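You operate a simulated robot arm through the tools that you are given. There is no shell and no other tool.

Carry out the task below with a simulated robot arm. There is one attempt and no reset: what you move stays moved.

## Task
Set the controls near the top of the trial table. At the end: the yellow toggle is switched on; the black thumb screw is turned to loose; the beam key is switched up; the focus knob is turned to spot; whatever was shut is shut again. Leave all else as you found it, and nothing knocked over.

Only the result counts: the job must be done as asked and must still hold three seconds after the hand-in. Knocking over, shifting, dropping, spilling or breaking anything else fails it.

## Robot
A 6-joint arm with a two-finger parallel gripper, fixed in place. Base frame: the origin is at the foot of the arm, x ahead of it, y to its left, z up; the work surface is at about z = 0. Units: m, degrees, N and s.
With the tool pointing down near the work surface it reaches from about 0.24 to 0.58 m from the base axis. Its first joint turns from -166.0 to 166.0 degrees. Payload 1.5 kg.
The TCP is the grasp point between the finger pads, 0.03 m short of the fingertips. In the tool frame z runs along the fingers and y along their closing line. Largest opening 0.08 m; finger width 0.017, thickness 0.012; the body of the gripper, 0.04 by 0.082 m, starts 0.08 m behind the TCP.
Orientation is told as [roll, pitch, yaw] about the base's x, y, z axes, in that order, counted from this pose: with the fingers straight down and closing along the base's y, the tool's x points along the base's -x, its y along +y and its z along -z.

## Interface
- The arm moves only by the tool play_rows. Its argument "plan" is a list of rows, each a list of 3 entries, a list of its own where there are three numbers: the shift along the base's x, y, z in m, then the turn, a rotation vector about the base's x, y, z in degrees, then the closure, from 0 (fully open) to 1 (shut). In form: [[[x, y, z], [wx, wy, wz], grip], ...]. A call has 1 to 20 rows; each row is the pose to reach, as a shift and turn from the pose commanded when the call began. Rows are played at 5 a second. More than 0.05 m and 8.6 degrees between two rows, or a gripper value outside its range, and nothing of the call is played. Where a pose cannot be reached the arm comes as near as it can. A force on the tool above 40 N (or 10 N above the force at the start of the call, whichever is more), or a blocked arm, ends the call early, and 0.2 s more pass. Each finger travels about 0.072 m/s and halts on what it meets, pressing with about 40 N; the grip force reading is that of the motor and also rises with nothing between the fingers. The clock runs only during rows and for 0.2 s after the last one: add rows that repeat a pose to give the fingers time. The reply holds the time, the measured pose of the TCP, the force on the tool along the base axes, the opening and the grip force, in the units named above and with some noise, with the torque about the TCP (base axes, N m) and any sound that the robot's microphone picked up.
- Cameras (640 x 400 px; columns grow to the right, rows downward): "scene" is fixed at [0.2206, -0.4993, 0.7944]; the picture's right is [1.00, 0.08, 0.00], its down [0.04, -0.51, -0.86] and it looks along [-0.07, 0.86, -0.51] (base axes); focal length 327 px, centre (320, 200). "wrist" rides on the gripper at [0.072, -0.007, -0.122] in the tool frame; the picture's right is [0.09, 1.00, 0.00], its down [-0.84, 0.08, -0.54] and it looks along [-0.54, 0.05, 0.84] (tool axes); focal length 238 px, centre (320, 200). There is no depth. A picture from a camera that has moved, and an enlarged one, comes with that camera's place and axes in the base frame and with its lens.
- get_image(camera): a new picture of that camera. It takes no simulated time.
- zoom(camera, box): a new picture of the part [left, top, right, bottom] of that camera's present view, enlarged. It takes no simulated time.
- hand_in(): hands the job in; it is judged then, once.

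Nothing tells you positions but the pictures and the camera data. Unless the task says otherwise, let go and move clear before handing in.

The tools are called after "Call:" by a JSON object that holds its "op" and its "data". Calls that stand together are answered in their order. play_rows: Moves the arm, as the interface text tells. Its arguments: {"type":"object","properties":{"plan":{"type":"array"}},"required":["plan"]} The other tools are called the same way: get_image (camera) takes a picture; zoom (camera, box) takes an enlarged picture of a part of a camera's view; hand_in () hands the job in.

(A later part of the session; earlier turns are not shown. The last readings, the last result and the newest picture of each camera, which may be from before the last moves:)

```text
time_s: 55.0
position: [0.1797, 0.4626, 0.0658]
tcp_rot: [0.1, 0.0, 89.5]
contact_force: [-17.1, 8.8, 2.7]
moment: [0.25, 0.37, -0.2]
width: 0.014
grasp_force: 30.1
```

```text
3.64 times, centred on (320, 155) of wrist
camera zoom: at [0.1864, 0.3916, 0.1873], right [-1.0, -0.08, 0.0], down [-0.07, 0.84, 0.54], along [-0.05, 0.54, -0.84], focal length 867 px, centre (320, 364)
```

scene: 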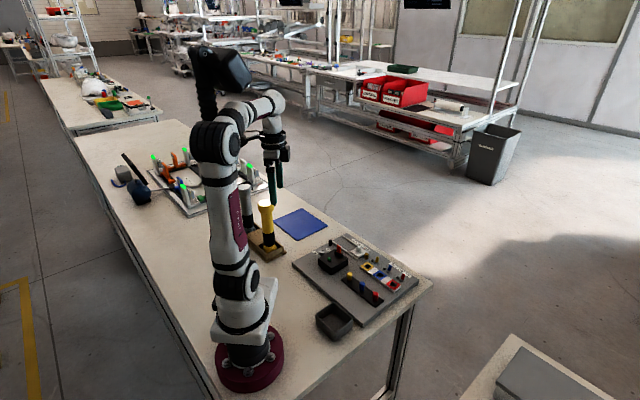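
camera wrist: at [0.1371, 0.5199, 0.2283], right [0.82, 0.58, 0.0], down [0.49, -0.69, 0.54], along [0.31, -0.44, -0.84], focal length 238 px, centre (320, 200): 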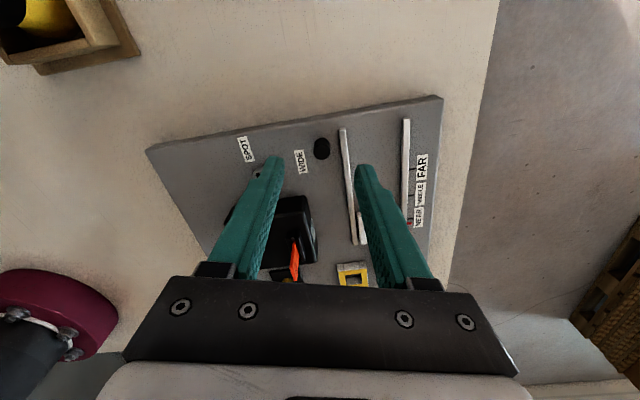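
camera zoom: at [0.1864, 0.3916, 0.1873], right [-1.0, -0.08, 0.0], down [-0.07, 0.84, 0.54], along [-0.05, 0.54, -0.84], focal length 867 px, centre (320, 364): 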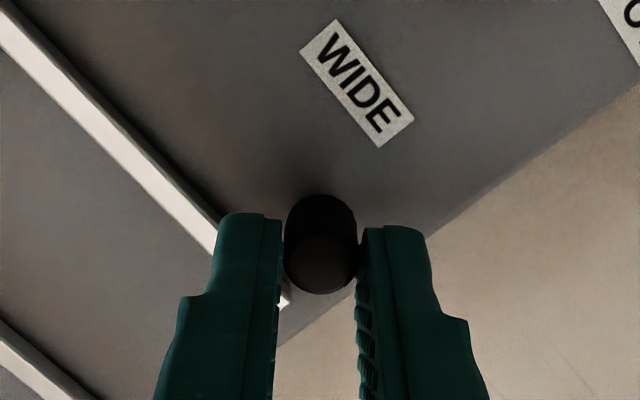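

Torque saturated at about −0.2 N·m: the screw reached its counter-clockwise end stop after roughly 115–120°, so it's loose. I release and lift away.

Call:
{"op": "play_rows", "data": {"plan": [[[0, 0, 0], [0, 0, 0], 0.75], [[0, 0, 0], [0, 0, 0], 0.65], [[0, 0, 0], [0, 0, 0], 0.65], [[0, 0, 0.01], [0, 0, 0], 0.65], [[0, 0, 0.03], [0, 0, 0], 0.65], [[0, 0, 0.06], [0, 0, 0], 0.65], [[0, 0, 0.09], [0, 0, 0], 0.4]]}}

Call:
{"op": "get_image", "data": {"camera": "wrist"}}

Call:
{"op": "zoom", "data": {"camera": "scene", "box": [310, 230, 370, 275]}}

Call:
{"op": "zoom", "data": {"camera": "scene", "box": [328, 236, 340, 252]}}

```text
time_s: 56.6
position: [0.18, 0.4636, 0.1547]
tcp_rot: [0.2, -0.1, 89.4]
contact_force: [0.4, 0.4, -0.2]
moment: [0.04, -0.01, -0.02]
width: 0.0481
grasp_force: 0.2
```

```text
taken
camera wrist: at [0.1867, 0.3911, 0.2775], right [-1.0, -0.08, 0.0], down [-0.07, 0.84, 0.54], along [-0.05, 0.54, -0.84], focal length 238 px, centre (320, 200)
```

wrist: 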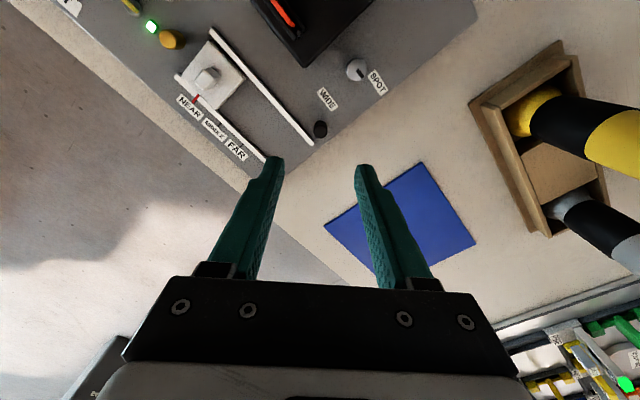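

```text
8.89 times, centred on (340, 252) of scene
camera zoom: at [0.2206, -0.4993, 0.7944], right [1.0, 0.08, 0.0], down [0.04, -0.51, -0.86], along [-0.07, 0.86, -0.51], focal length 2910 px, centre (142, -267)
```

zoom: 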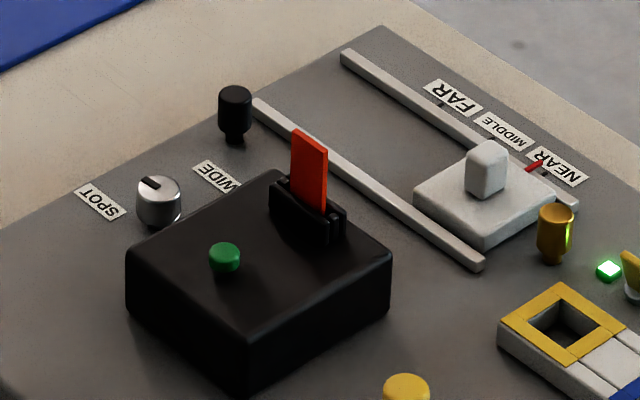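

```text
16.00 times, centred on (334, 244) of scene
camera zoom: at [0.2206, -0.4993, 0.7944], right [1.0, 0.08, 0.0], down [0.04, -0.51, -0.86], along [-0.07, 0.86, -0.51], focal length 5238 px, centre (96, -504)
```

zoom: 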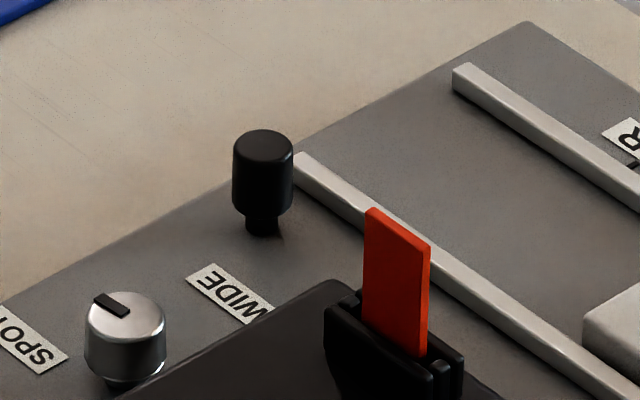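

Three controls are done: toggle on, knob at SPOT, screw loose. Now the beam key: I'll get a low grazing view of the lamp box top (green button and tab slot) from the board's long-side end.

Call:
{"op": "play_rows", "data": {"plan": [[[0.02, -0.03, 0.02], [0, 0, 4.7], 0.2], [[0.04, -0.06, 0.02], [0, 0, 9.3], 0], [[0.06, -0.09, 0.02], [0, 0, 14], 0], [[0.08, -0.12, 0.02], [0, 0, 18.6], 0], [[0.1, -0.152, 0.02], [0, 0, 23.3], 0], [[0.12, -0.184, 0.02], [0, 0, 28], 0], [[0.14, -0.216, 0.02], [0, 0, 32.6], 0], [[0.16, -0.248, 0.02], [0, 0, 37.3], 0], [[0.182, -0.28, 0.02], [0, 0, 42], 0], [[0.204, -0.312, 0.02], [0, 0, 46.6], 0], [[0.204, -0.312, 0.02], [0, 0, 46.6], 0]]}}

Call:
{"op": "play_rows", "data": {"plan": [[[0, 0, 0], [5.56, 5.75, 0], 0], [[0, 0, 0], [11.1, 11.5, 0], 0], [[0, 0, 0], [16.7, 17.25, 0], 0], [[0, 0, -0.01], [22.2, 23, 0], 0], [[0, 0, -0.03], [27.8, 28.75, 0], 0], [[0, 0, -0.04], [27.8, 28.75, 0], 0], [[0, 0, -0.04], [27.8, 28.75, 0], 0]]}}

Call:
{"op": "get_image", "data": {"camera": "wrist"}}

```text
time_s: 59.0
position: [0.3851, 0.1514, 0.1762]
tcp_rot: [0.2, 0.0, 136.0]
contact_force: [-1.2, -0.4, -0.7]
moment: [0.0, 0.01, -0.04]
width: 0.0803
grasp_force: 0.1
```

```text
time_s: 60.6
position: [0.3839, 0.1519, 0.1333]
tcp_rot: [0.0, -40.1, 136.1]
contact_force: [0.0, -0.3, -0.5]
moment: [-0.01, -0.01, 0.0]
width: 0.0802
grasp_force: 0.0
```

```text
taken
camera wrist: at [0.4858, 0.0636, 0.1819], right [-0.64, -0.77, -0.06], down [-0.26, 0.15, 0.95], along [-0.72, 0.63, -0.3], focal length 238 px, centre (320, 200)
```

wrist: 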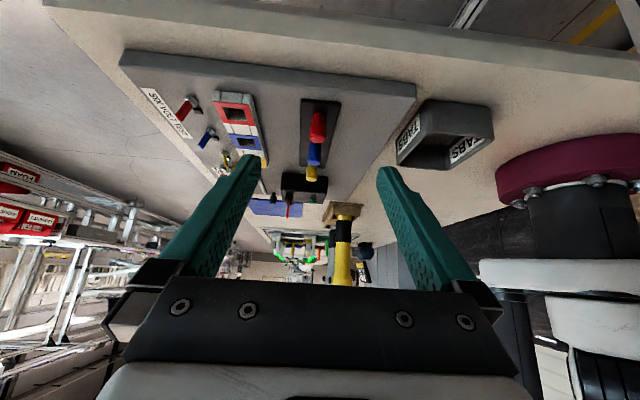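

Call:
{"op": "zoom", "data": {"camera": "wrist", "box": [265, 165, 345, 225]}}

Call:
{"op": "zoom", "data": {"camera": "wrist", "box": [295, 180, 330, 205]}}

Call:
{"op": "zoom", "data": {"camera": "wrist", "box": [120, 50, 430, 210]}}

```text
6.67 times, centred on (305, 195) of wrist
camera zoom: at [0.4858, 0.0636, 0.1819], right [-0.64, -0.77, -0.06], down [-0.26, 0.15, 0.95], along [-0.72, 0.63, -0.3], focal length 1589 px, centre (420, 233)
```

zoom: 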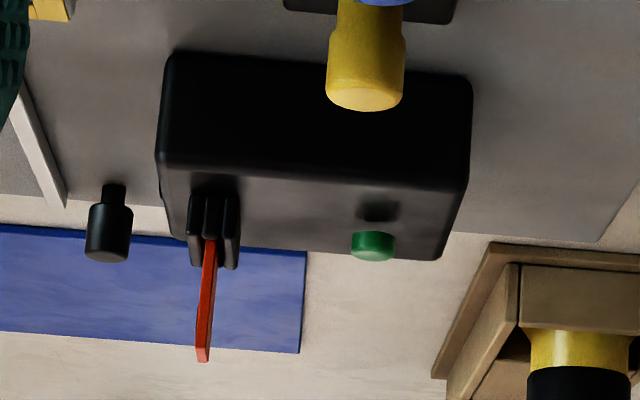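

```text
16.00 times, centred on (312, 192) of wrist
camera zoom: at [0.4858, 0.0636, 0.1819], right [-0.64, -0.77, -0.06], down [-0.26, 0.15, 0.95], along [-0.72, 0.63, -0.3], focal length 3814 px, centre (440, 320)
```

zoom: 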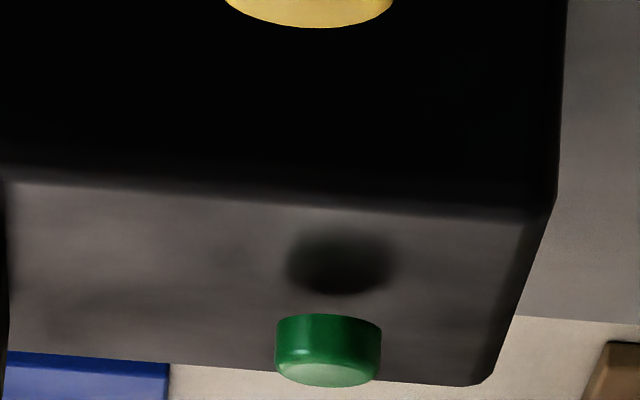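

```text
2.06 times, centred on (275, 130) of wrist
camera zoom: at [0.4858, 0.0636, 0.1819], right [-0.64, -0.77, -0.06], down [-0.26, 0.15, 0.95], along [-0.72, 0.63, -0.3], focal length 492 px, centre (413, 344)
```

zoom: 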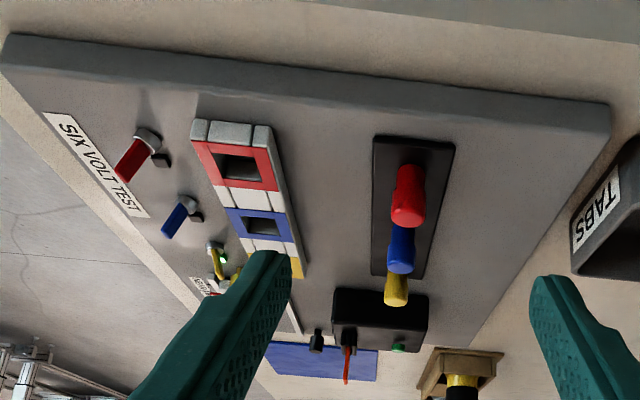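

From this grazing view the green cap floats a few millimetres above the lamp box, so it is a push key in a raised position; the red tab is exactly vertical in its slot. Before deciding, I'll level the tool again and view the lamp box and slot from directly above at close range.

Call:
{"op": "play_rows", "data": {"plan": [[[0, 0, 0.02], [-5.56, -5.75, 0], 0], [[0, 0, 0.04], [-11.1, -11.5, 0], 0], [[0, 0, 0.04], [-16.7, -17.25, 0], 0], [[0, 0, 0.04], [-22.2, -23, 0], 0], [[0, 0, 0.04], [-27.8, -28.75, 0], 0], [[0, 0, 0.04], [-27.8, -28.75, 0], 0]]}}

Call:
{"op": "play_rows", "data": {"plan": [[[-0.016, 0.016, 0], [0, 0, -7.5], 0.3], [[-0.033, 0.032, 0], [0, 0, -15], 0.6], [[-0.05, 0.048, 0], [0, 0, -22.5], 1], [[-0.066, 0.064, 0], [0, 0, -30], 1], [[-0.083, 0.08, 0], [0, 0, -37.5], 1], [[-0.1, 0.096, 0], [0, 0, -45], 1], [[-0.116, 0.112, 0], [0, 0, -52.5], 1], [[-0.133, 0.128, 0], [0, 0, -60], 1], [[-0.15, 0.144, 0], [0, 0, -67.5], 1], [[-0.166, 0.16, 0], [0, 0, -75], 1], [[-0.183, 0.176, 0], [0, 0, -82.5], 1], [[-0.199, 0.1925, 0], [0, 0, -90], 1], [[-0.199, 0.1925, -0.03], [0, 0, -90], 1], [[-0.199, 0.1925, -0.05], [0, 0, -90], 1], [[-0.199, 0.1925, -0.05], [0, 0, -90], 1]]}}

Call:
{"op": "get_image", "data": {"camera": "wrist"}}

Call:
{"op": "zoom", "data": {"camera": "wrist", "box": [240, 80, 400, 200]}}

```text
time_s: 62.0
position: [0.384, 0.1529, 0.1751]
tcp_rot: [0.0, 0.0, 136.0]
contact_force: [0.5, 0.3, 0.5]
moment: [-0.02, 0.01, 0.02]
width: 0.08
grasp_force: 0.1
```

```text
time_s: 65.2
position: [0.1838, 0.3444, 0.1271]
tcp_rot: [0.2, -0.1, 46.0]
contact_force: [-0.1, 0.2, 0.3]
moment: [0.02, -0.01, -0.03]
width: 0.0002
grasp_force: 20.9
```

```text
taken
camera wrist: at [0.1394, 0.2868, 0.249], right [-0.78, 0.63, 0.0], down [0.53, 0.66, 0.54], along [0.34, 0.42, -0.84], focal length 238 px, centre (320, 200)
```

wrist: 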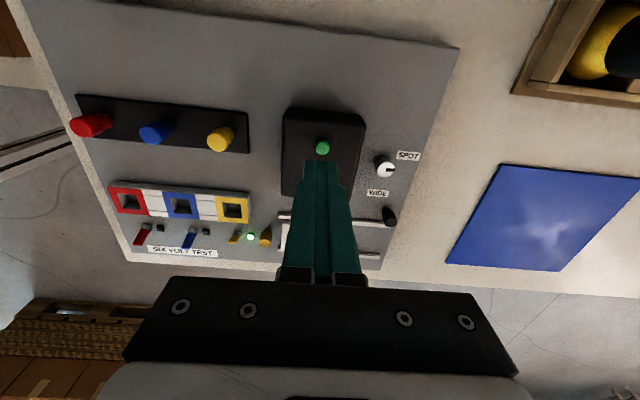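

```text
3.33 times, centred on (320, 140) of wrist
camera zoom: at [0.1394, 0.2868, 0.249], right [-0.78, 0.63, 0.0], down [0.53, 0.66, 0.54], along [0.34, 0.42, -0.84], focal length 794 px, centre (320, 400)
```

zoom: 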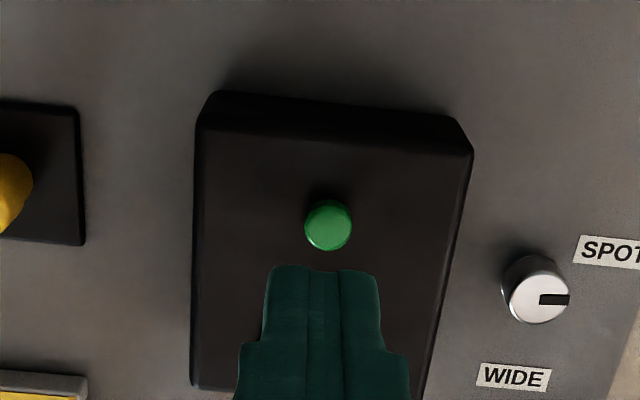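

The fingertip is nearly over the green key. I'll align and lower gently until contact to learn how this key behaves, watching force and sound.

Call:
{"op": "play_rows", "data": {"plan": [[[-0.0012, 0.001, -0.01], [0, 0, 0], 1], [[-0.0012, 0.001, -0.02], [0, 0, 0], 1], [[-0.0012, 0.001, -0.03], [0, 0, 0], 1], [[-0.0012, 0.001, -0.035], [0, 0, 0], 1], [[-0.0012, 0.001, -0.035], [0, 0, 0], 1]]}}

Call:
{"op": "zoom", "data": {"camera": "scene", "box": [325, 240, 350, 262]}}

Call:
{"op": "zoom", "data": {"camera": "wrist", "box": [280, 110, 360, 190]}}

```text
time_s: 66.4
position: [0.1832, 0.3452, 0.0907]
tcp_rot: [0.2, 0.0, 46.0]
contact_force: [0.6, 0.1, 0.3]
moment: [-0.02, 0.0, 0.03]
width: 0.0001
grasp_force: 21.5
```

```text
16.00 times, centred on (338, 251) of scene
camera zoom: at [0.2206, -0.4993, 0.7944], right [1.0, 0.08, 0.0], down [0.04, -0.51, -0.86], along [-0.07, 0.86, -0.51], focal length 5238 px, centre (40, -616)
```

zoom: 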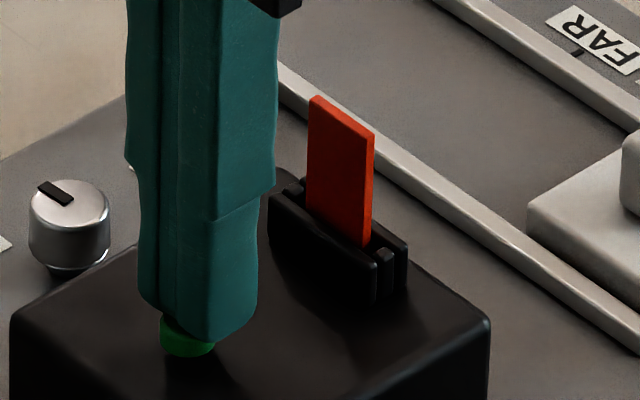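

```text
5.00 times, centred on (320, 150) of wrist
camera zoom: at [0.1388, 0.2888, 0.2126], right [-0.78, 0.62, 0.0], down [0.53, 0.66, 0.54], along [0.34, 0.42, -0.84], focal length 1192 px, centre (320, 450)
```

zoom: 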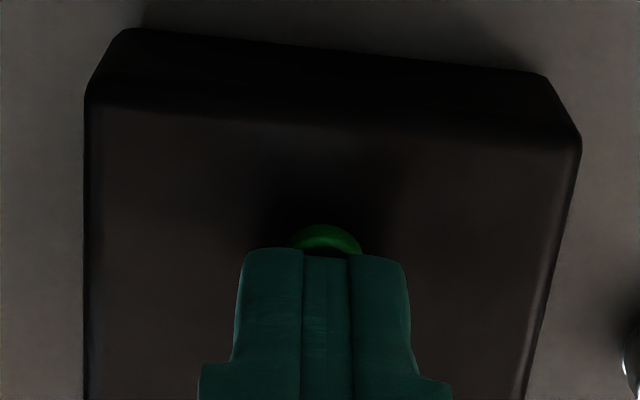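

No contact yet; the key is about 3–4 mm toward the base side of the fingertip. I shift and lower in ~1 mm steps.

Call:
{"op": "play_rows", "data": {"plan": [[[-0.0021, -0.0022, 0], [0, 0, 0], 1], [[-0.0021, -0.0022, -0.001], [0, 0, 0], 1], [[-0.0021, -0.0022, -0.002], [0, 0, 0], 1], [[-0.0021, -0.0022, -0.003], [0, 0, 0], 1], [[-0.0021, -0.0022, -0.003], [0, 0, 0], 1]]}}

Call:
{"op": "zoom", "data": {"camera": "scene", "box": [325, 240, 350, 262]}}

```text
time_s: 67.6
position: [0.1809, 0.3438, 0.0874]
tcp_rot: [0.1, -0.1, 46.0]
contact_force: [-0.8, -0.3, 3.9]
moment: [0.03, 0.04, 0.03]
width: 0.0
grasp_force: 21.3
heard: click
```

```text
16.00 times, centred on (338, 251) of scene
camera zoom: at [0.2206, -0.4993, 0.7944], right [1.0, 0.08, 0.0], down [0.04, -0.51, -0.86], along [-0.07, 0.86, -0.51], focal length 5238 px, centre (40, -616)
```

zoom: 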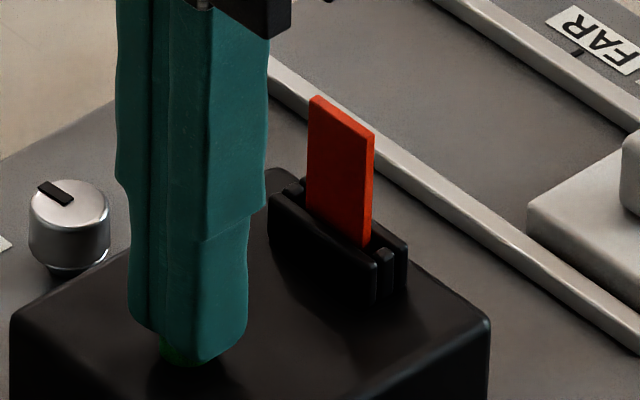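

A click was heard at light force. I lift off and look at what changed.

Call:
{"op": "play_rows", "data": {"plan": [[[0, 0, 0.003], [0, 0, 0], 1], [[0, 0, 0.01], [0, 0, 0], 1], [[0, 0, 0.03], [0, 0, 0], 1], [[0, 0, 0.05], [0, 0, 0], 1], [[0, 0, 0.07], [0, 0, 0], 1]]}}

Call:
{"op": "zoom", "data": {"camera": "scene", "box": [310, 230, 370, 275]}}

Call:
{"op": "zoom", "data": {"camera": "scene", "box": [330, 250, 342, 258]}}

Call:
{"op": "get_image", "data": {"camera": "scene"}}

Call:
{"op": "get_image", "data": {"camera": "wrist"}}

```text
time_s: 68.8
position: [0.1825, 0.3429, 0.1582]
tcp_rot: [0.0, 0.0, 46.0]
contact_force: [-0.2, -0.2, -0.7]
moment: [-0.01, 0.03, -0.02]
width: 0.0
grasp_force: 21.5
```

```text
8.89 times, centred on (340, 252) of scene
camera zoom: at [0.2206, -0.4993, 0.7944], right [1.0, 0.08, 0.0], down [0.04, -0.51, -0.86], along [-0.07, 0.86, -0.51], focal length 2910 px, centre (142, -267)
```

zoom: 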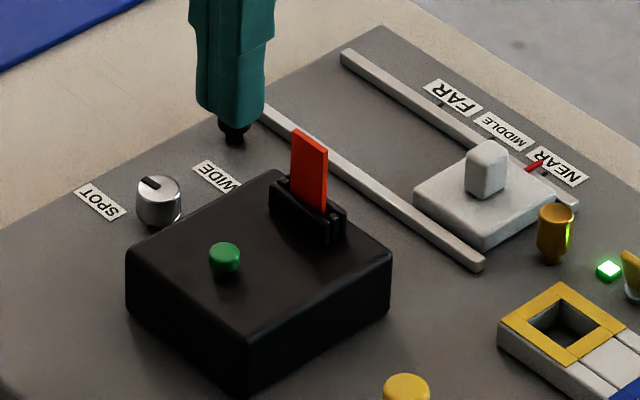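

```text
16.00 times, centred on (336, 254) of scene
camera zoom: at [0.2206, -0.4993, 0.7944], right [1.0, 0.08, 0.0], down [0.04, -0.51, -0.86], along [-0.07, 0.86, -0.51], focal length 5238 px, centre (64, -664)
```

zoom: 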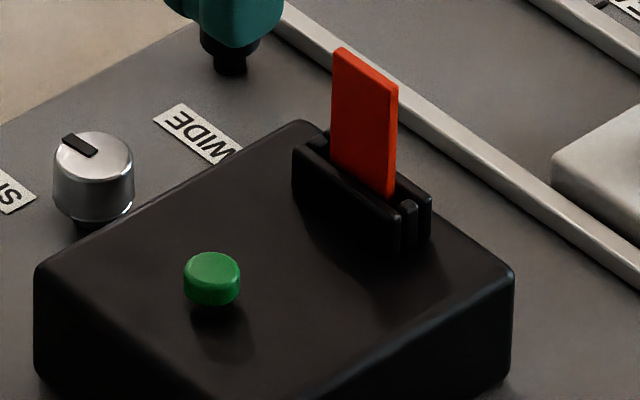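

```text
taken
```

scene: 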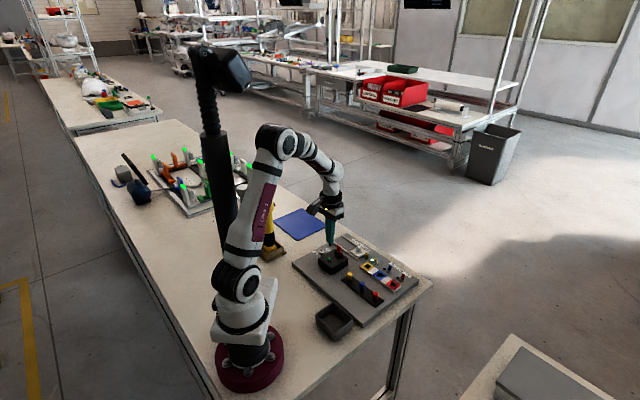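

```text
taken
camera wrist: at [0.1381, 0.2861, 0.28], right [-0.78, 0.63, 0.0], down [0.53, 0.66, 0.54], along [0.34, 0.42, -0.84], focal length 238 px, centre (320, 200)
```

wrist: 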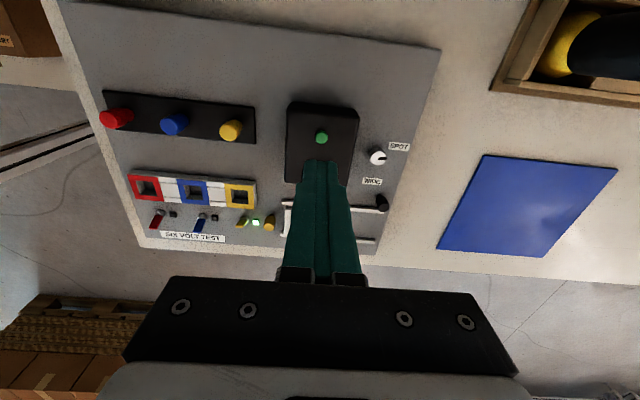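

The green key sprang back to the same height, so it is momentary. I check the lamp's lens side to see if anything changed there.

Call:
{"op": "play_rows", "data": {"plan": [[[0.01, 0.004, 0.02], [0, 0, 8], 0.8], [[0.02, 0.008, 0.04], [0, 0, 16], 0.5], [[0.028, 0.012, 0.045], [0, 0, 24], 0.2], [[0.036, 0.016, 0.045], [0, 0, 32], 0], [[0.044, 0.02, 0.045], [0, 0, 40], 0], [[0.052, 0.023, 0.045], [0, 0, 48], 0], [[0.06, 0.026, 0.045], [0, 0, 56], 0], [[0.066, 0.029, 0.045], [0, 0, 64], 0], [[0.072, 0.032, 0.045], [0, 0, 72], 0], [[0.078, 0.035, 0.045], [0, 0, 80], 0], [[0.084, 0.038, 0.045], [0, 0, 88], 0], [[0.09, 0.041, 0.045], [0, 0, 96], 0], [[0.096, 0.044, 0.045], [0, 0, 104], 0], [[0.1, 0.046, 0.045], [0, 0, 112], 0], [[0.103, 0.048, 0.045], [0, 0, 120], 0], [[0.106, 0.049, 0.045], [0, 0, 128], 0], [[0.109, 0.05, 0.045], [0, 0, 136], 0], [[0.109, 0.05, 0.045], [0, 0, 144], 0], [[0.109, 0.05, 0.045], [0, 0, 144], 0]]}}

Call:
{"op": "get_image", "data": {"camera": "wrist"}}

Call:
{"op": "zoom", "data": {"camera": "wrist", "box": [270, 140, 390, 240]}}

```text
time_s: 72.8
position: [0.2915, 0.3932, 0.2018]
tcp_rot: [0.0, -0.1, -169.8]
contact_force: [0.4, 0.7, -0.6]
moment: [-0.01, 0.02, -0.04]
width: 0.0801
grasp_force: 0.0
```

```text
taken
camera wrist: at [0.3613, 0.4124, 0.324], right [0.27, -0.96, 0.0], down [-0.81, -0.22, 0.54], along [-0.52, -0.14, -0.84], focal length 238 px, centre (320, 200)
```

wrist: 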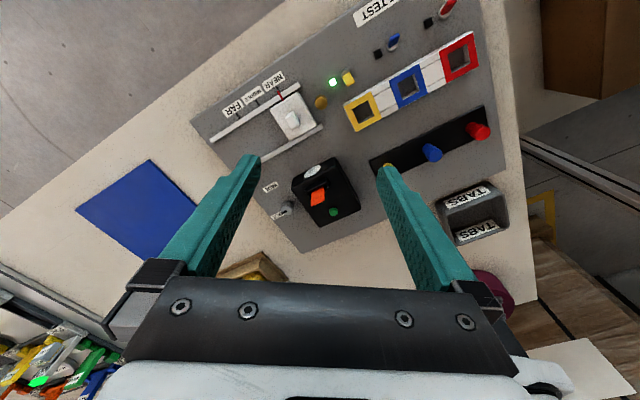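

```text
4.00 times, centred on (330, 190) of wrist
camera zoom: at [0.3613, 0.4124, 0.324], right [0.27, -0.96, 0.0], down [-0.81, -0.22, 0.54], along [-0.52, -0.14, -0.84], focal length 953 px, centre (280, 240)
```

zoom: 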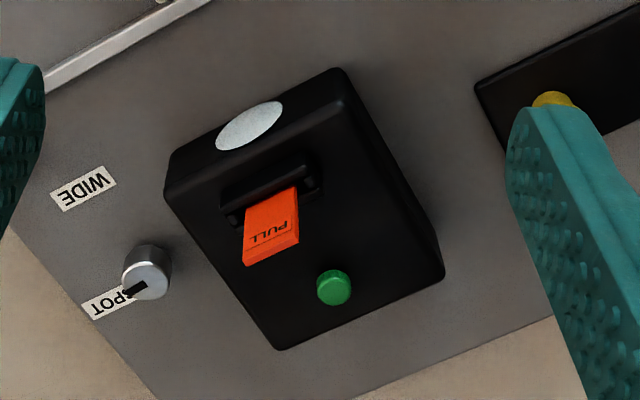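

The lamp is unchanged and unlit, so the green key isn't a two-state control. There is also a tall black mast behind the arm; I'll inspect it and the surrounding area.

Call:
{"op": "zoom", "data": {"camera": "scene", "box": [170, 30, 290, 270]}}

Call:
{"op": "zoom", "data": {"camera": "scene", "box": [60, 100, 260, 260]}}

Call:
{"op": "zoom", "data": {"camera": "scene", "box": [60, 220, 260, 400]}}

```text
1.67 times, centred on (230, 150) of scene
camera zoom: at [0.2206, -0.4993, 0.7944], right [1.0, 0.08, 0.0], down [0.04, -0.51, -0.86], along [-0.07, 0.86, -0.51], focal length 546 px, centre (470, 283)
```

zoom: 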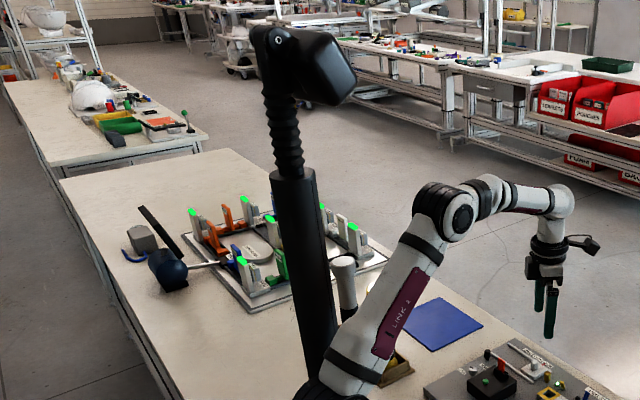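

```text
2.50 times, centred on (160, 180) of scene
camera zoom: at [0.2206, -0.4993, 0.7944], right [1.0, 0.08, 0.0], down [0.04, -0.51, -0.86], along [-0.07, 0.86, -0.51], focal length 818 px, centre (720, 250)
```

zoom: 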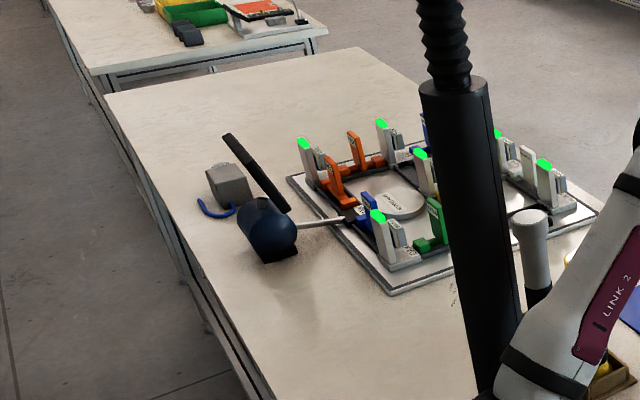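

```text
2.22 times, centred on (160, 310) of scene
camera zoom: at [0.2206, -0.4993, 0.7944], right [1.0, 0.08, 0.0], down [0.04, -0.51, -0.86], along [-0.07, 0.86, -0.51], focal length 728 px, centre (676, -44)
```

zoom: 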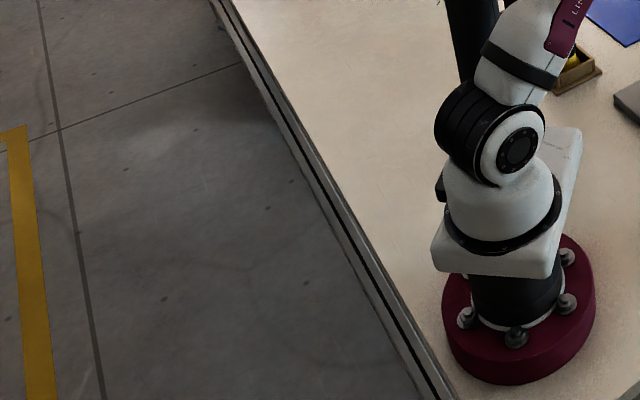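

I'll look at the neighbouring table's grey case and at the rest of the board in detail for anything that could hide a switch.

Call:
{"op": "zoom", "data": {"camera": "scene", "box": [460, 330, 640, 400]}}

Call:
{"op": "zoom", "data": {"camera": "wrist", "box": [200, 60, 340, 160]}}

Call:
{"op": "zoom", "data": {"camera": "scene", "box": [348, 242, 378, 264]}}

Call:
{"op": "zoom", "data": {"camera": "scene", "box": [340, 265, 395, 305]}}

```text
3.56 times, centred on (550, 365) of scene
camera zoom: at [0.2206, -0.4993, 0.7944], right [1.0, 0.08, 0.0], down [0.04, -0.51, -0.86], along [-0.07, 0.86, -0.51], focal length 1164 px, centre (-498, -387)
```

zoom: 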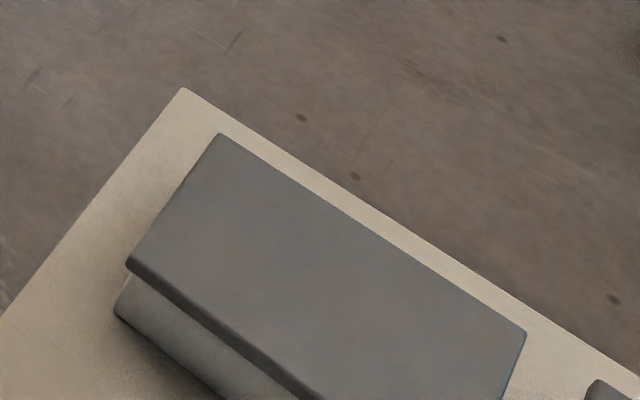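

```text
4.00 times, centred on (270, 110) of wrist
camera zoom: at [0.3613, 0.4124, 0.324], right [0.27, -0.96, 0.0], down [-0.81, -0.22, 0.54], along [-0.52, -0.14, -0.84], focal length 953 px, centre (520, 560)
```

zoom: 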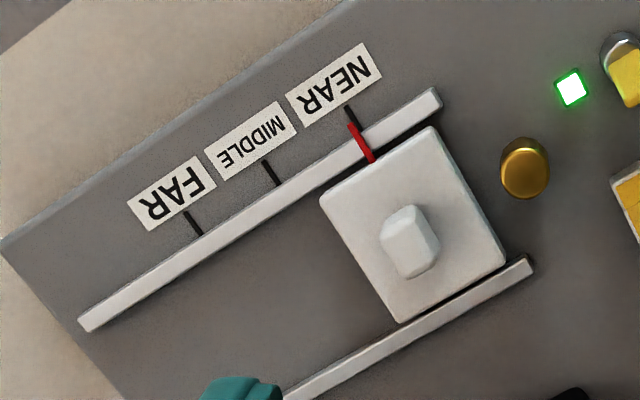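

```text
16.00 times, centred on (363, 253) of scene
camera zoom: at [0.2206, -0.4993, 0.7944], right [1.0, 0.08, 0.0], down [0.04, -0.51, -0.86], along [-0.07, 0.86, -0.51], focal length 5238 px, centre (-368, -648)
```

zoom: 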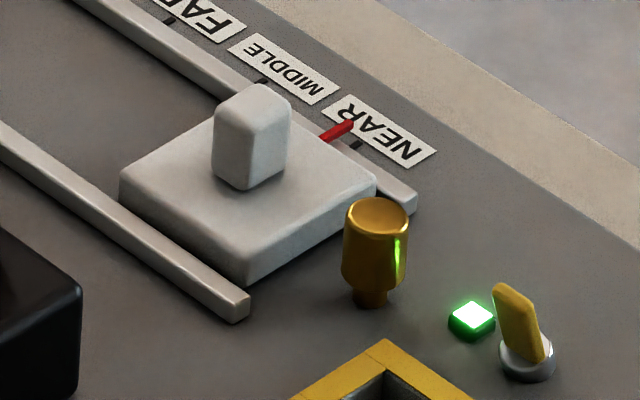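

```text
10.00 times, centred on (368, 285) of scene
camera zoom: at [0.2206, -0.4993, 0.7944], right [1.0, 0.08, 0.0], down [0.04, -0.51, -0.86], along [-0.07, 0.86, -0.51], focal length 3274 px, centre (-155, -650)
```

zoom: 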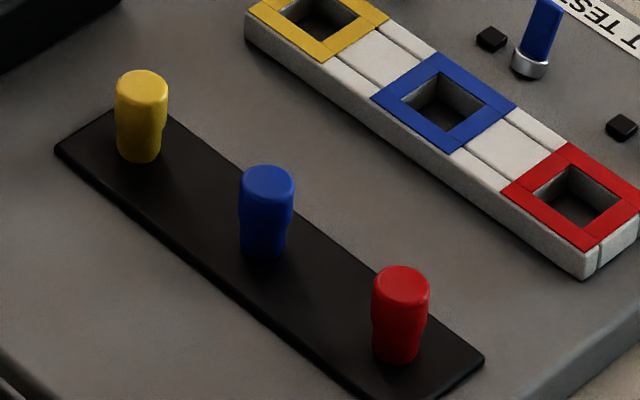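

The grey slab on the neighbouring table looks like a lidded case. I'll raise the arm and turn the wrist camera toward it for a look.

Call:
{"op": "play_rows", "data": {"plan": [[[0, -0.01, 0.015], [0, 0, -7.5], 0], [[0, -0.02, 0.03], [0, 0, -15], 0], [[0, -0.03, 0.045], [0, 0, -22.5], 0], [[0, -0.045, 0.06], [0, 0, -30], 0], [[0, -0.06, 0.075], [0, 0, -37.5], 0], [[0, -0.075, 0.09], [0, 0, -45], 0], [[0, -0.09, 0.1], [0, 0, -52.5], 0], [[0, -0.105, 0.11], [0, 0, -60], 0], [[0.005, -0.12, 0.12], [0, 0, -67.5], 0], [[0.01, -0.135, 0.13], [0, 0, -75], 0], [[0.015, -0.15, 0.14], [0, 0, -82.5], 0], [[0.02, -0.165, 0.15], [0, 0, -90], 0], [[0.025, -0.18, 0.15], [0, 0, -97.5], 0]]}}

Call:
{"op": "play_rows", "data": {"plan": [[[0.005, -0.01, 0], [0, 0, -7.5], 0], [[0.01, -0.02, 0], [0, 0, -15], 0], [[0.015, -0.03, 0], [0, 0, -22.5], 0], [[0.02, -0.04, 0], [0, 0, -30], 0], [[0.025, -0.05, 0], [0, 0, -37.5], 0], [[0.03, -0.06, 0], [0, 0, -45], 0], [[0.03, -0.07, 0], [0, 0, -52.5], 0], [[0.03, -0.08, 0], [0, 0, -60], 0], [[0.03, -0.09, 0], [0, 0, -67.5], 0], [[0.03, -0.1, 0], [0, 0, -75], 0], [[0.03, -0.11, 0], [0, 0, -82.5], 0], [[0.03, -0.11, 0], [0, 0, -90], 0], [[0.03, -0.11, 0], [0, 0, -97.5], 0], [[0.03, -0.11, 0], [0, 0, -97.5], 0]]}}

Call:
{"op": "get_image", "data": {"camera": "wrist"}}

```text
time_s: 75.6
position: [0.3168, 0.213, 0.3533]
tcp_rot: [-0.1, -0.1, 92.3]
contact_force: [0.1, 0.2, -0.2]
moment: [-0.01, -0.01, -0.03]
width: 0.08
grasp_force: 0.1
```

```text
time_s: 78.6
position: [0.3471, 0.1028, 0.3512]
tcp_rot: [0.0, 0.0, -5.1]
contact_force: [-0.4, 0.7, 0.2]
moment: [-0.01, -0.03, 0.02]
width: 0.0799
grasp_force: 0.1
```

```text
taken
camera wrist: at [0.2747, 0.1021, 0.474], right [0.0, 1.0, 0.0], down [0.84, 0.0, 0.54], along [0.54, 0.0, -0.84], focal length 238 px, centre (320, 200)
```

wrist: 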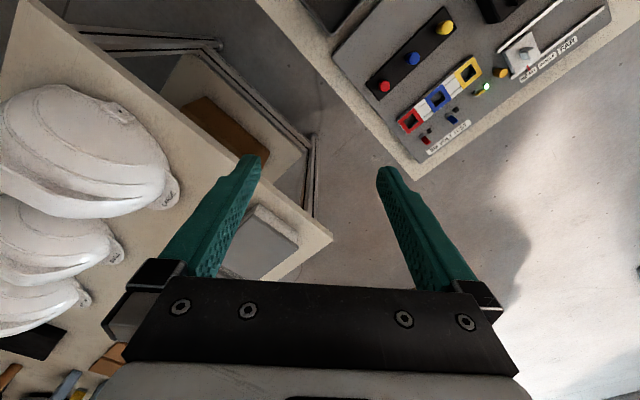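

That neighbouring table is only background with helmets and a case, out of reach. Next I'll look toward the black mast and the table behind it with the wrist camera.

Call:
{"op": "play_rows", "data": {"plan": [[[-0.01, 0.015, 0], [0, 0, 8], 0], [[-0.02, 0.03, 0], [0, 0, 16], 0], [[-0.035, 0.045, 0], [0, 0, 24], 0], [[-0.05, 0.06, 0], [0, 0, 32], 0], [[-0.065, 0.075, 0], [0, 0, 40], 0], [[-0.08, 0.09, 0], [0, 0, 48], 0], [[-0.095, 0.105, 0], [0, 0, 56], 0], [[-0.11, 0.12, 0], [0, 0, 64], 0], [[-0.125, 0.135, 0], [0, 0, 72], 0], [[-0.14, 0.15, 0], [0, 0, 80], 0], [[-0.155, 0.165, 0], [0, 0, 88], 0], [[-0.17, 0.18, 0], [0, 0, 96], 0], [[-0.185, 0.195, 0], [0, 0, 104], 0], [[-0.2, 0.21, 0], [0, 0, 112], 0], [[-0.215, 0.22, 0], [0, 0, 120], 0], [[-0.23, 0.225, 0], [0, 0, 128], 0], [[-0.24, 0.23, 0], [0, 0, 136], 0], [[-0.247, 0.23, 0], [0, 0, 144], 0], [[-0.247, 0.23, 0], [0, 0, 152], 0], [[-0.247, 0.23, 0], [0, 0, 160], 0]]}}

Call:
{"op": "get_image", "data": {"camera": "wrist"}}

```text
time_s: 82.8
position: [0.099, 0.3326, 0.3519]
tcp_rot: [0.0, 0.0, 155.2]
contact_force: [-0.6, 0.0, 0.4]
moment: [0.0, -0.02, 0.0]
width: 0.08
grasp_force: 0.2
```

```text
taken
camera wrist: at [0.168, 0.309, 0.4751], right [-0.33, -0.94, 0.0], down [-0.79, 0.28, 0.54], along [-0.51, 0.18, -0.84], focal length 238 px, centre (320, 200)
```

wrist: 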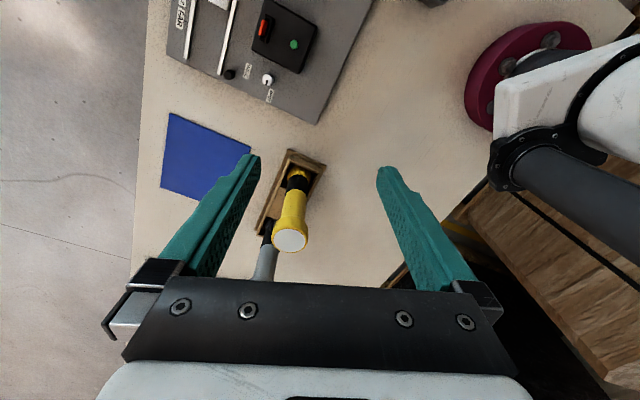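

The mast belongs to the robot itself. I'll zoom once more on the lamp box from this nearly overhead view.

Call:
{"op": "zoom", "data": {"camera": "wrist", "box": [240, 0, 330, 80]}}

Call:
{"op": "zoom", "data": {"camera": "wrist", "box": [210, 130, 340, 290]}}

```text
5.00 times, centred on (285, 40) of wrist
camera zoom: at [0.168, 0.309, 0.4751], right [-0.33, -0.94, 0.0], down [-0.79, 0.28, 0.54], along [-0.51, 0.18, -0.84], focal length 1192 px, centre (495, 1000)
```

zoom: 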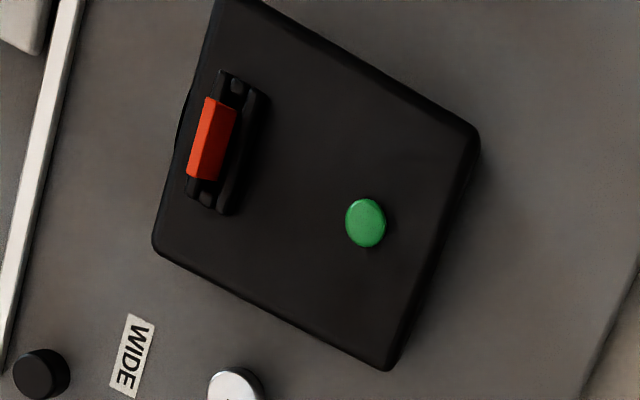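

```text
2.50 times, centred on (275, 210) of wrist
camera zoom: at [0.168, 0.309, 0.4751], right [-0.33, -0.94, 0.0], down [-0.79, 0.28, 0.54], along [-0.51, 0.18, -0.84], focal length 596 px, centre (432, 175)
```

zoom: 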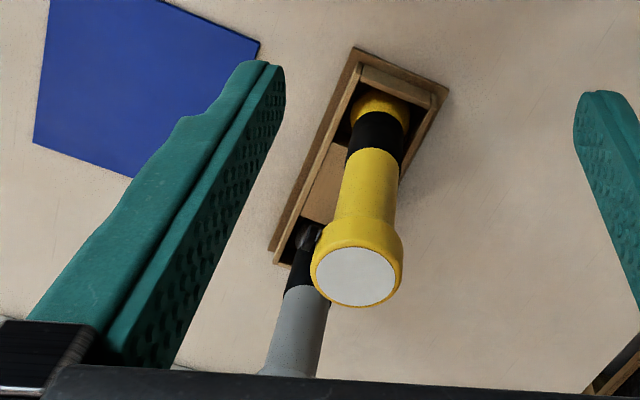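

I'll check the torches' small black side buttons from the board side, to rule them in or out.

Call:
{"op": "play_rows", "data": {"plan": [[[0.005, 0.03, 0], [0, 0, 6.2], 0], [[0.01, 0.06, -0.02], [0, 0, 12.4], 0], [[0.017, 0.09, -0.04], [0, 0, 18.6], 0], [[0.022, 0.115, -0.07], [0, 0, 24.8], 0], [[0.027, 0.137, -0.1], [0, 0, 24.8], 0], [[0.027, 0.137, -0.1], [0, 0, 24.8], 0]]}}

Call:
{"op": "play_rows", "data": {"plan": [[[0, 0, 0], [0, 6, 0], 0], [[0, 0, 0], [0, 12, 0], 0], [[0, 0, 0], [0, 18, 0], 0], [[0, 0, 0], [0, 24, 0], 0], [[0, 0, 0], [0, 30, 0], 0], [[0, 0, 0], [0, 30, 0], 0]]}}

Call:
{"op": "get_image", "data": {"camera": "wrist"}}

Call:
{"op": "zoom", "data": {"camera": "wrist", "box": [240, 100, 400, 290]}}

```text
time_s: 84.2
position: [0.125, 0.4692, 0.2526]
tcp_rot: [-0.1, 0.0, 180.0]
contact_force: [0.4, -0.5, -0.6]
moment: [-0.01, 0.0, 0.0]
width: 0.08
grasp_force: 0.0
```

```text
time_s: 85.6
position: [0.1265, 0.471, 0.2514]
tcp_rot: [0.1, -30.1, 179.8]
contact_force: [0.4, 0.9, -0.1]
moment: [0.0, 0.02, 0.01]
width: 0.0802
grasp_force: 0.0
```

```text
taken
camera wrist: at [0.2503, 0.4766, 0.3222], right [0.08, -1.0, -0.04], down [-0.45, -0.07, 0.89], along [-0.89, -0.05, -0.46], focal length 238 px, centre (320, 200)
```

wrist: 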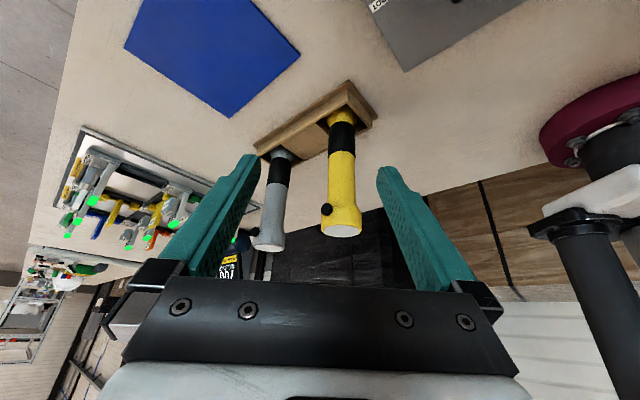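

```text
2.11 times, centred on (320, 195) of wrist
camera zoom: at [0.2503, 0.4766, 0.3222], right [0.08, -1.0, -0.04], down [-0.45, -0.07, 0.89], along [-0.89, -0.05, -0.46], focal length 502 px, centre (320, 210)
```

zoom: 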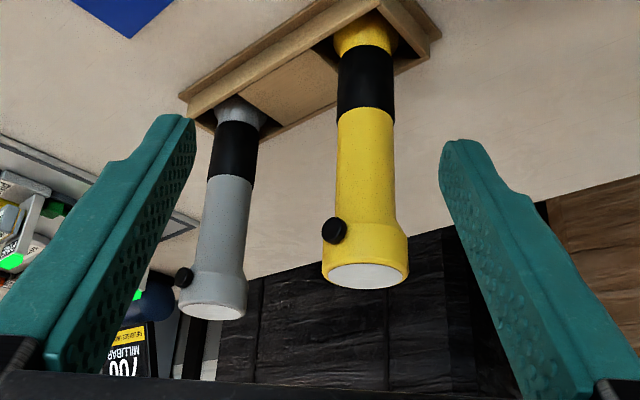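

The torches just have round buttons, so they're not it. The one unexplored "shut" thing is the lamp box with its red PULL handle, so I'll position over the red tab and check, with a very small careful pull, whether it is a lid handle.

Call:
{"op": "play_rows", "data": {"plan": [[[0, 0, 0], [0, -6, 0], 0], [[0, 0, 0], [0, -12, 0], 0], [[0, 0, 0], [0, -18, 0], 0], [[0, 0, 0], [0, -24, 0], 0], [[0, 0, 0], [0, -30, 0], 0], [[0, 0, 0], [0, -30, 0], 0]]}}

Call:
{"op": "play_rows", "data": {"plan": [[[0.014, -0.016, 0], [0, 0, -7.3], 0], [[0.029, -0.032, -0.01], [0, 0, -14.6], 0], [[0.043, -0.047, -0.02], [0, 0, -22], 0.1], [[0.058, -0.063, -0.04], [0, 0, -29.3], 0.2], [[0.072, -0.079, -0.06], [0, 0, -36.6], 0.3], [[0.0865, -0.095, -0.08], [0, 0, -43.8], 0.4], [[0.0865, -0.095, -0.09], [0, 0, -43.8], 0.5], [[0.0865, -0.095, -0.09], [0, 0, -43.8], 0.5]]}}

Call:
{"op": "get_image", "data": {"camera": "wrist"}}

Call:
{"op": "zoom", "data": {"camera": "wrist", "box": [250, 90, 390, 220]}}

```text
time_s: 87.0
position: [0.1269, 0.4698, 0.2526]
tcp_rot: [0.0, 0.0, 179.8]
contact_force: [0.4, -0.1, -0.1]
moment: [0.02, 0.02, 0.01]
width: 0.0795
grasp_force: 0.0
```

```text
time_s: 88.8
position: [0.2115, 0.3748, 0.1605]
tcp_rot: [0.2, 0.0, 136.0]
contact_force: [0.2, -0.9, -0.1]
moment: [0.05, 0.02, -0.04]
width: 0.0401
grasp_force: 0.0
```

```text
taken
camera wrist: at [0.269, 0.3288, 0.2834], right [-0.63, -0.78, 0.0], down [-0.65, 0.53, 0.54], along [-0.42, 0.34, -0.84], focal length 238 px, centre (320, 200)
```

wrist: 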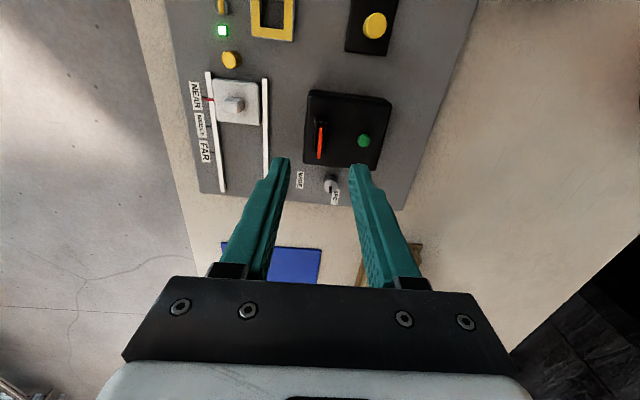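

```text
3.08 times, centred on (320, 155) of wrist
camera zoom: at [0.269, 0.3288, 0.2834], right [-0.63, -0.78, 0.0], down [-0.65, 0.53, 0.54], along [-0.42, 0.34, -0.84], focal length 733 px, centre (320, 338)
```

zoom: 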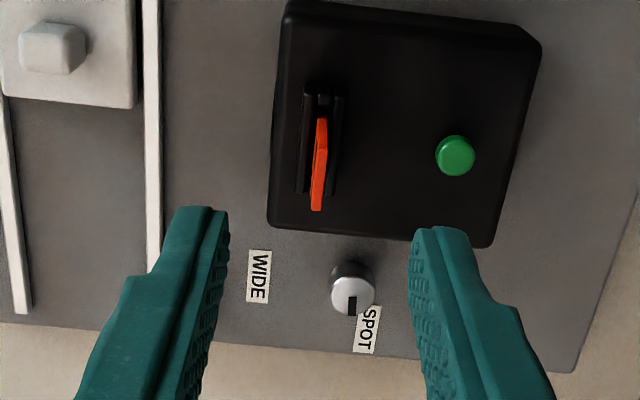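

The tool is centred over the red tab with fingers either side of it. I descend so the tips stay above the slot, then close gently.

Call:
{"op": "play_rows", "data": {"plan": [[[0.0005, 0.0005, -0.015], [0, 0, 0], 0.5], [[0.0005, 0.0005, -0.03], [0, 0, 0], 0.5], [[0.0005, 0.0005, -0.045], [0, 0, 0], 0.5], [[0.0005, 0.0005, -0.058], [0, 0, 0], 0.5], [[0.0005, 0.0005, -0.058], [0, 0, 0], 0.5]]}}

Call:
{"op": "zoom", "data": {"camera": "wrist", "box": [250, 90, 390, 220]}}

Call:
{"op": "zoom", "data": {"camera": "scene", "box": [325, 235, 365, 270]}}

```text
time_s: 90.0
position: [0.2114, 0.3759, 0.1024]
tcp_rot: [0.1, 0.0, 136.1]
contact_force: [-0.4, 0.1, -0.9]
moment: [0.02, -0.05, 0.0]
width: 0.04
grasp_force: 0.1
```

```text
3.08 times, centred on (320, 155) of wrist
camera zoom: at [0.2691, 0.3306, 0.2254], right [-0.63, -0.78, 0.0], down [-0.66, 0.53, 0.54], along [-0.42, 0.34, -0.84], focal length 733 px, centre (320, 338)
```

zoom: 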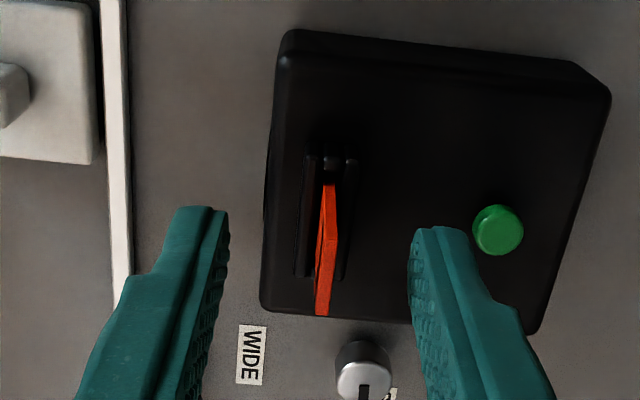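

```text
11.43 times, centred on (345, 252) of scene
camera zoom: at [0.2206, -0.4993, 0.7944], right [1.0, 0.08, 0.0], down [0.04, -0.51, -0.86], along [-0.07, 0.86, -0.51], focal length 3741 px, centre (34, -400)
```

zoom: 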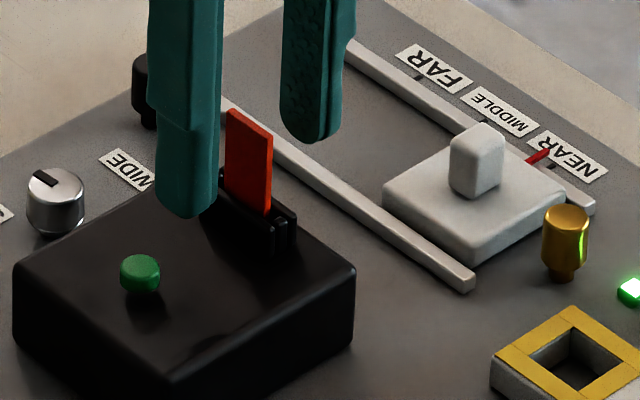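

Centred within about 1 mm. I close on the tab.

Call:
{"op": "play_rows", "data": {"plan": [[[0, 0, 0], [0, 0, 0], 0.8], [[0, 0, 0], [0, 0, 0], 0.95], [[0, 0, 0], [0, 0, 0], 1], [[0, 0, 0], [0, 0, 0], 1]]}}

Call:
{"op": "zoom", "data": {"camera": "scene", "box": [325, 235, 365, 270]}}

```text
time_s: 91.0
position: [0.2125, 0.376, 0.1027]
tcp_rot: [0.1, -0.1, 135.9]
contact_force: [-0.8, -0.7, -0.3]
moment: [-0.02, 0.03, 0.02]
width: 0.0
grasp_force: 22.1
```

```text
11.43 times, centred on (345, 252) of scene
camera zoom: at [0.2206, -0.4993, 0.7944], right [1.0, 0.08, 0.0], down [0.04, -0.51, -0.86], along [-0.07, 0.86, -0.51], focal length 3741 px, centre (34, -400)
```

zoom: 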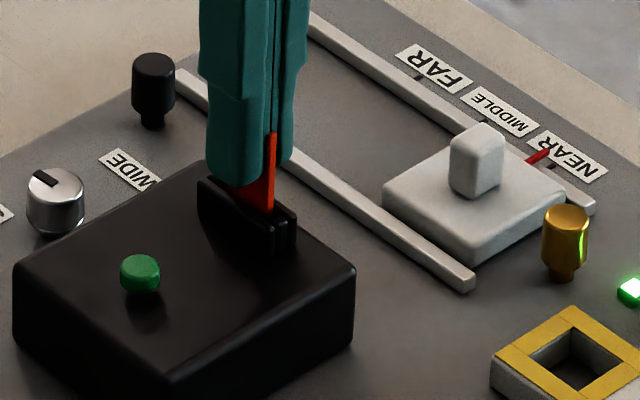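

The fingers closed fully on the tab with no resistance. I try a tiny 3 mm lift to see whether the tab (or lid) follows.

Call:
{"op": "play_rows", "data": {"plan": [[[0, 0, 0.001], [0, 0, 0], 1], [[0, 0, 0.002], [0, 0, 0], 1], [[0, 0, 0.003], [0, 0, 0], 1], [[0, 0, 0.003], [0, 0, 0], 1]]}}

Call:
{"op": "zoom", "data": {"camera": "scene", "box": [325, 235, 365, 270]}}

Call:
{"op": "zoom", "data": {"camera": "wrist", "box": [270, 110, 370, 210]}}

```text
time_s: 92.0
position: [0.2137, 0.376, 0.1074]
tcp_rot: [0.0, 0.0, 136.0]
contact_force: [-0.8, -0.2, 0.5]
moment: [-0.03, 0.03, -0.02]
width: 0.0002
grasp_force: 22.0
```

```text
11.43 times, centred on (345, 252) of scene
camera zoom: at [0.2206, -0.4993, 0.7944], right [1.0, 0.08, 0.0], down [0.04, -0.51, -0.86], along [-0.07, 0.86, -0.51], focal length 3741 px, centre (34, -400)
```

zoom: 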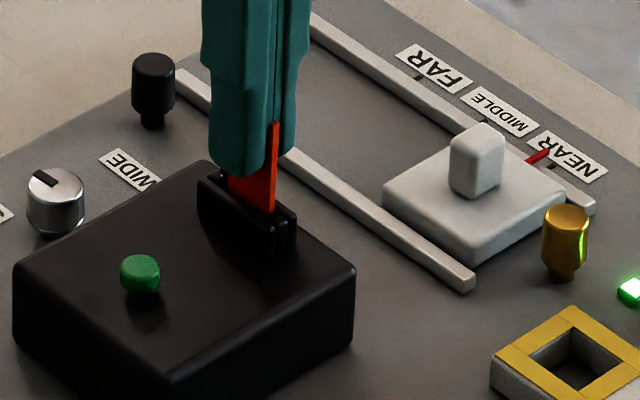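

```text
4.00 times, centred on (320, 160) of wrist
camera zoom: at [0.2697, 0.3307, 0.2295], right [-0.62, -0.78, 0.0], down [-0.66, 0.53, 0.54], along [-0.42, 0.34, -0.84], focal length 953 px, centre (320, 360)
```

zoom: 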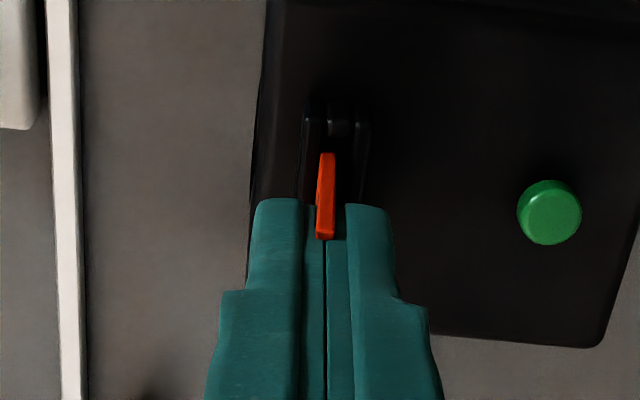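

Call:
{"op": "zoom", "data": {"camera": "scene", "box": [340, 240, 352, 258]}}

Call:
{"op": "zoom", "data": {"camera": "wrist", "box": [305, 130, 335, 180]}}

```text
16.00 times, centred on (346, 249) of scene
camera zoom: at [0.2206, -0.4993, 0.7944], right [1.0, 0.08, 0.0], down [0.04, -0.51, -0.86], along [-0.07, 0.86, -0.51], focal length 5238 px, centre (-96, -584)
```

zoom: 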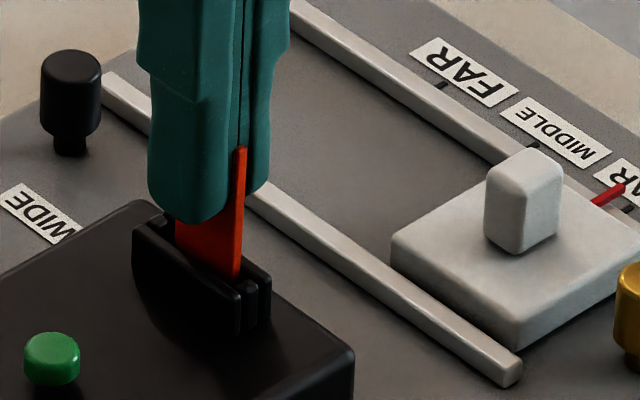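

```text
8.00 times, centred on (320, 155) of wrist
camera zoom: at [0.2697, 0.3307, 0.2295], right [-0.62, -0.78, 0.0], down [-0.66, 0.53, 0.54], along [-0.42, 0.34, -0.84], focal length 1907 px, centre (320, 560)
```

zoom: 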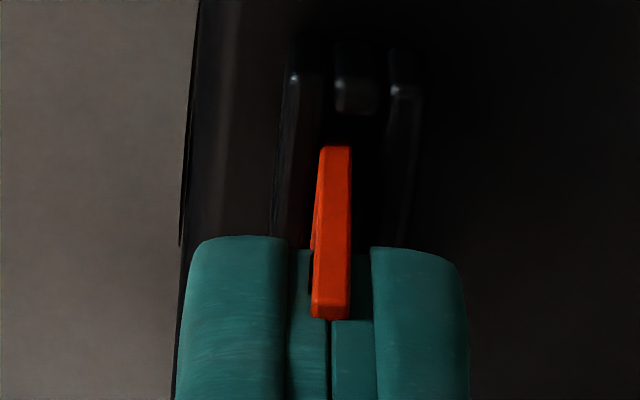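

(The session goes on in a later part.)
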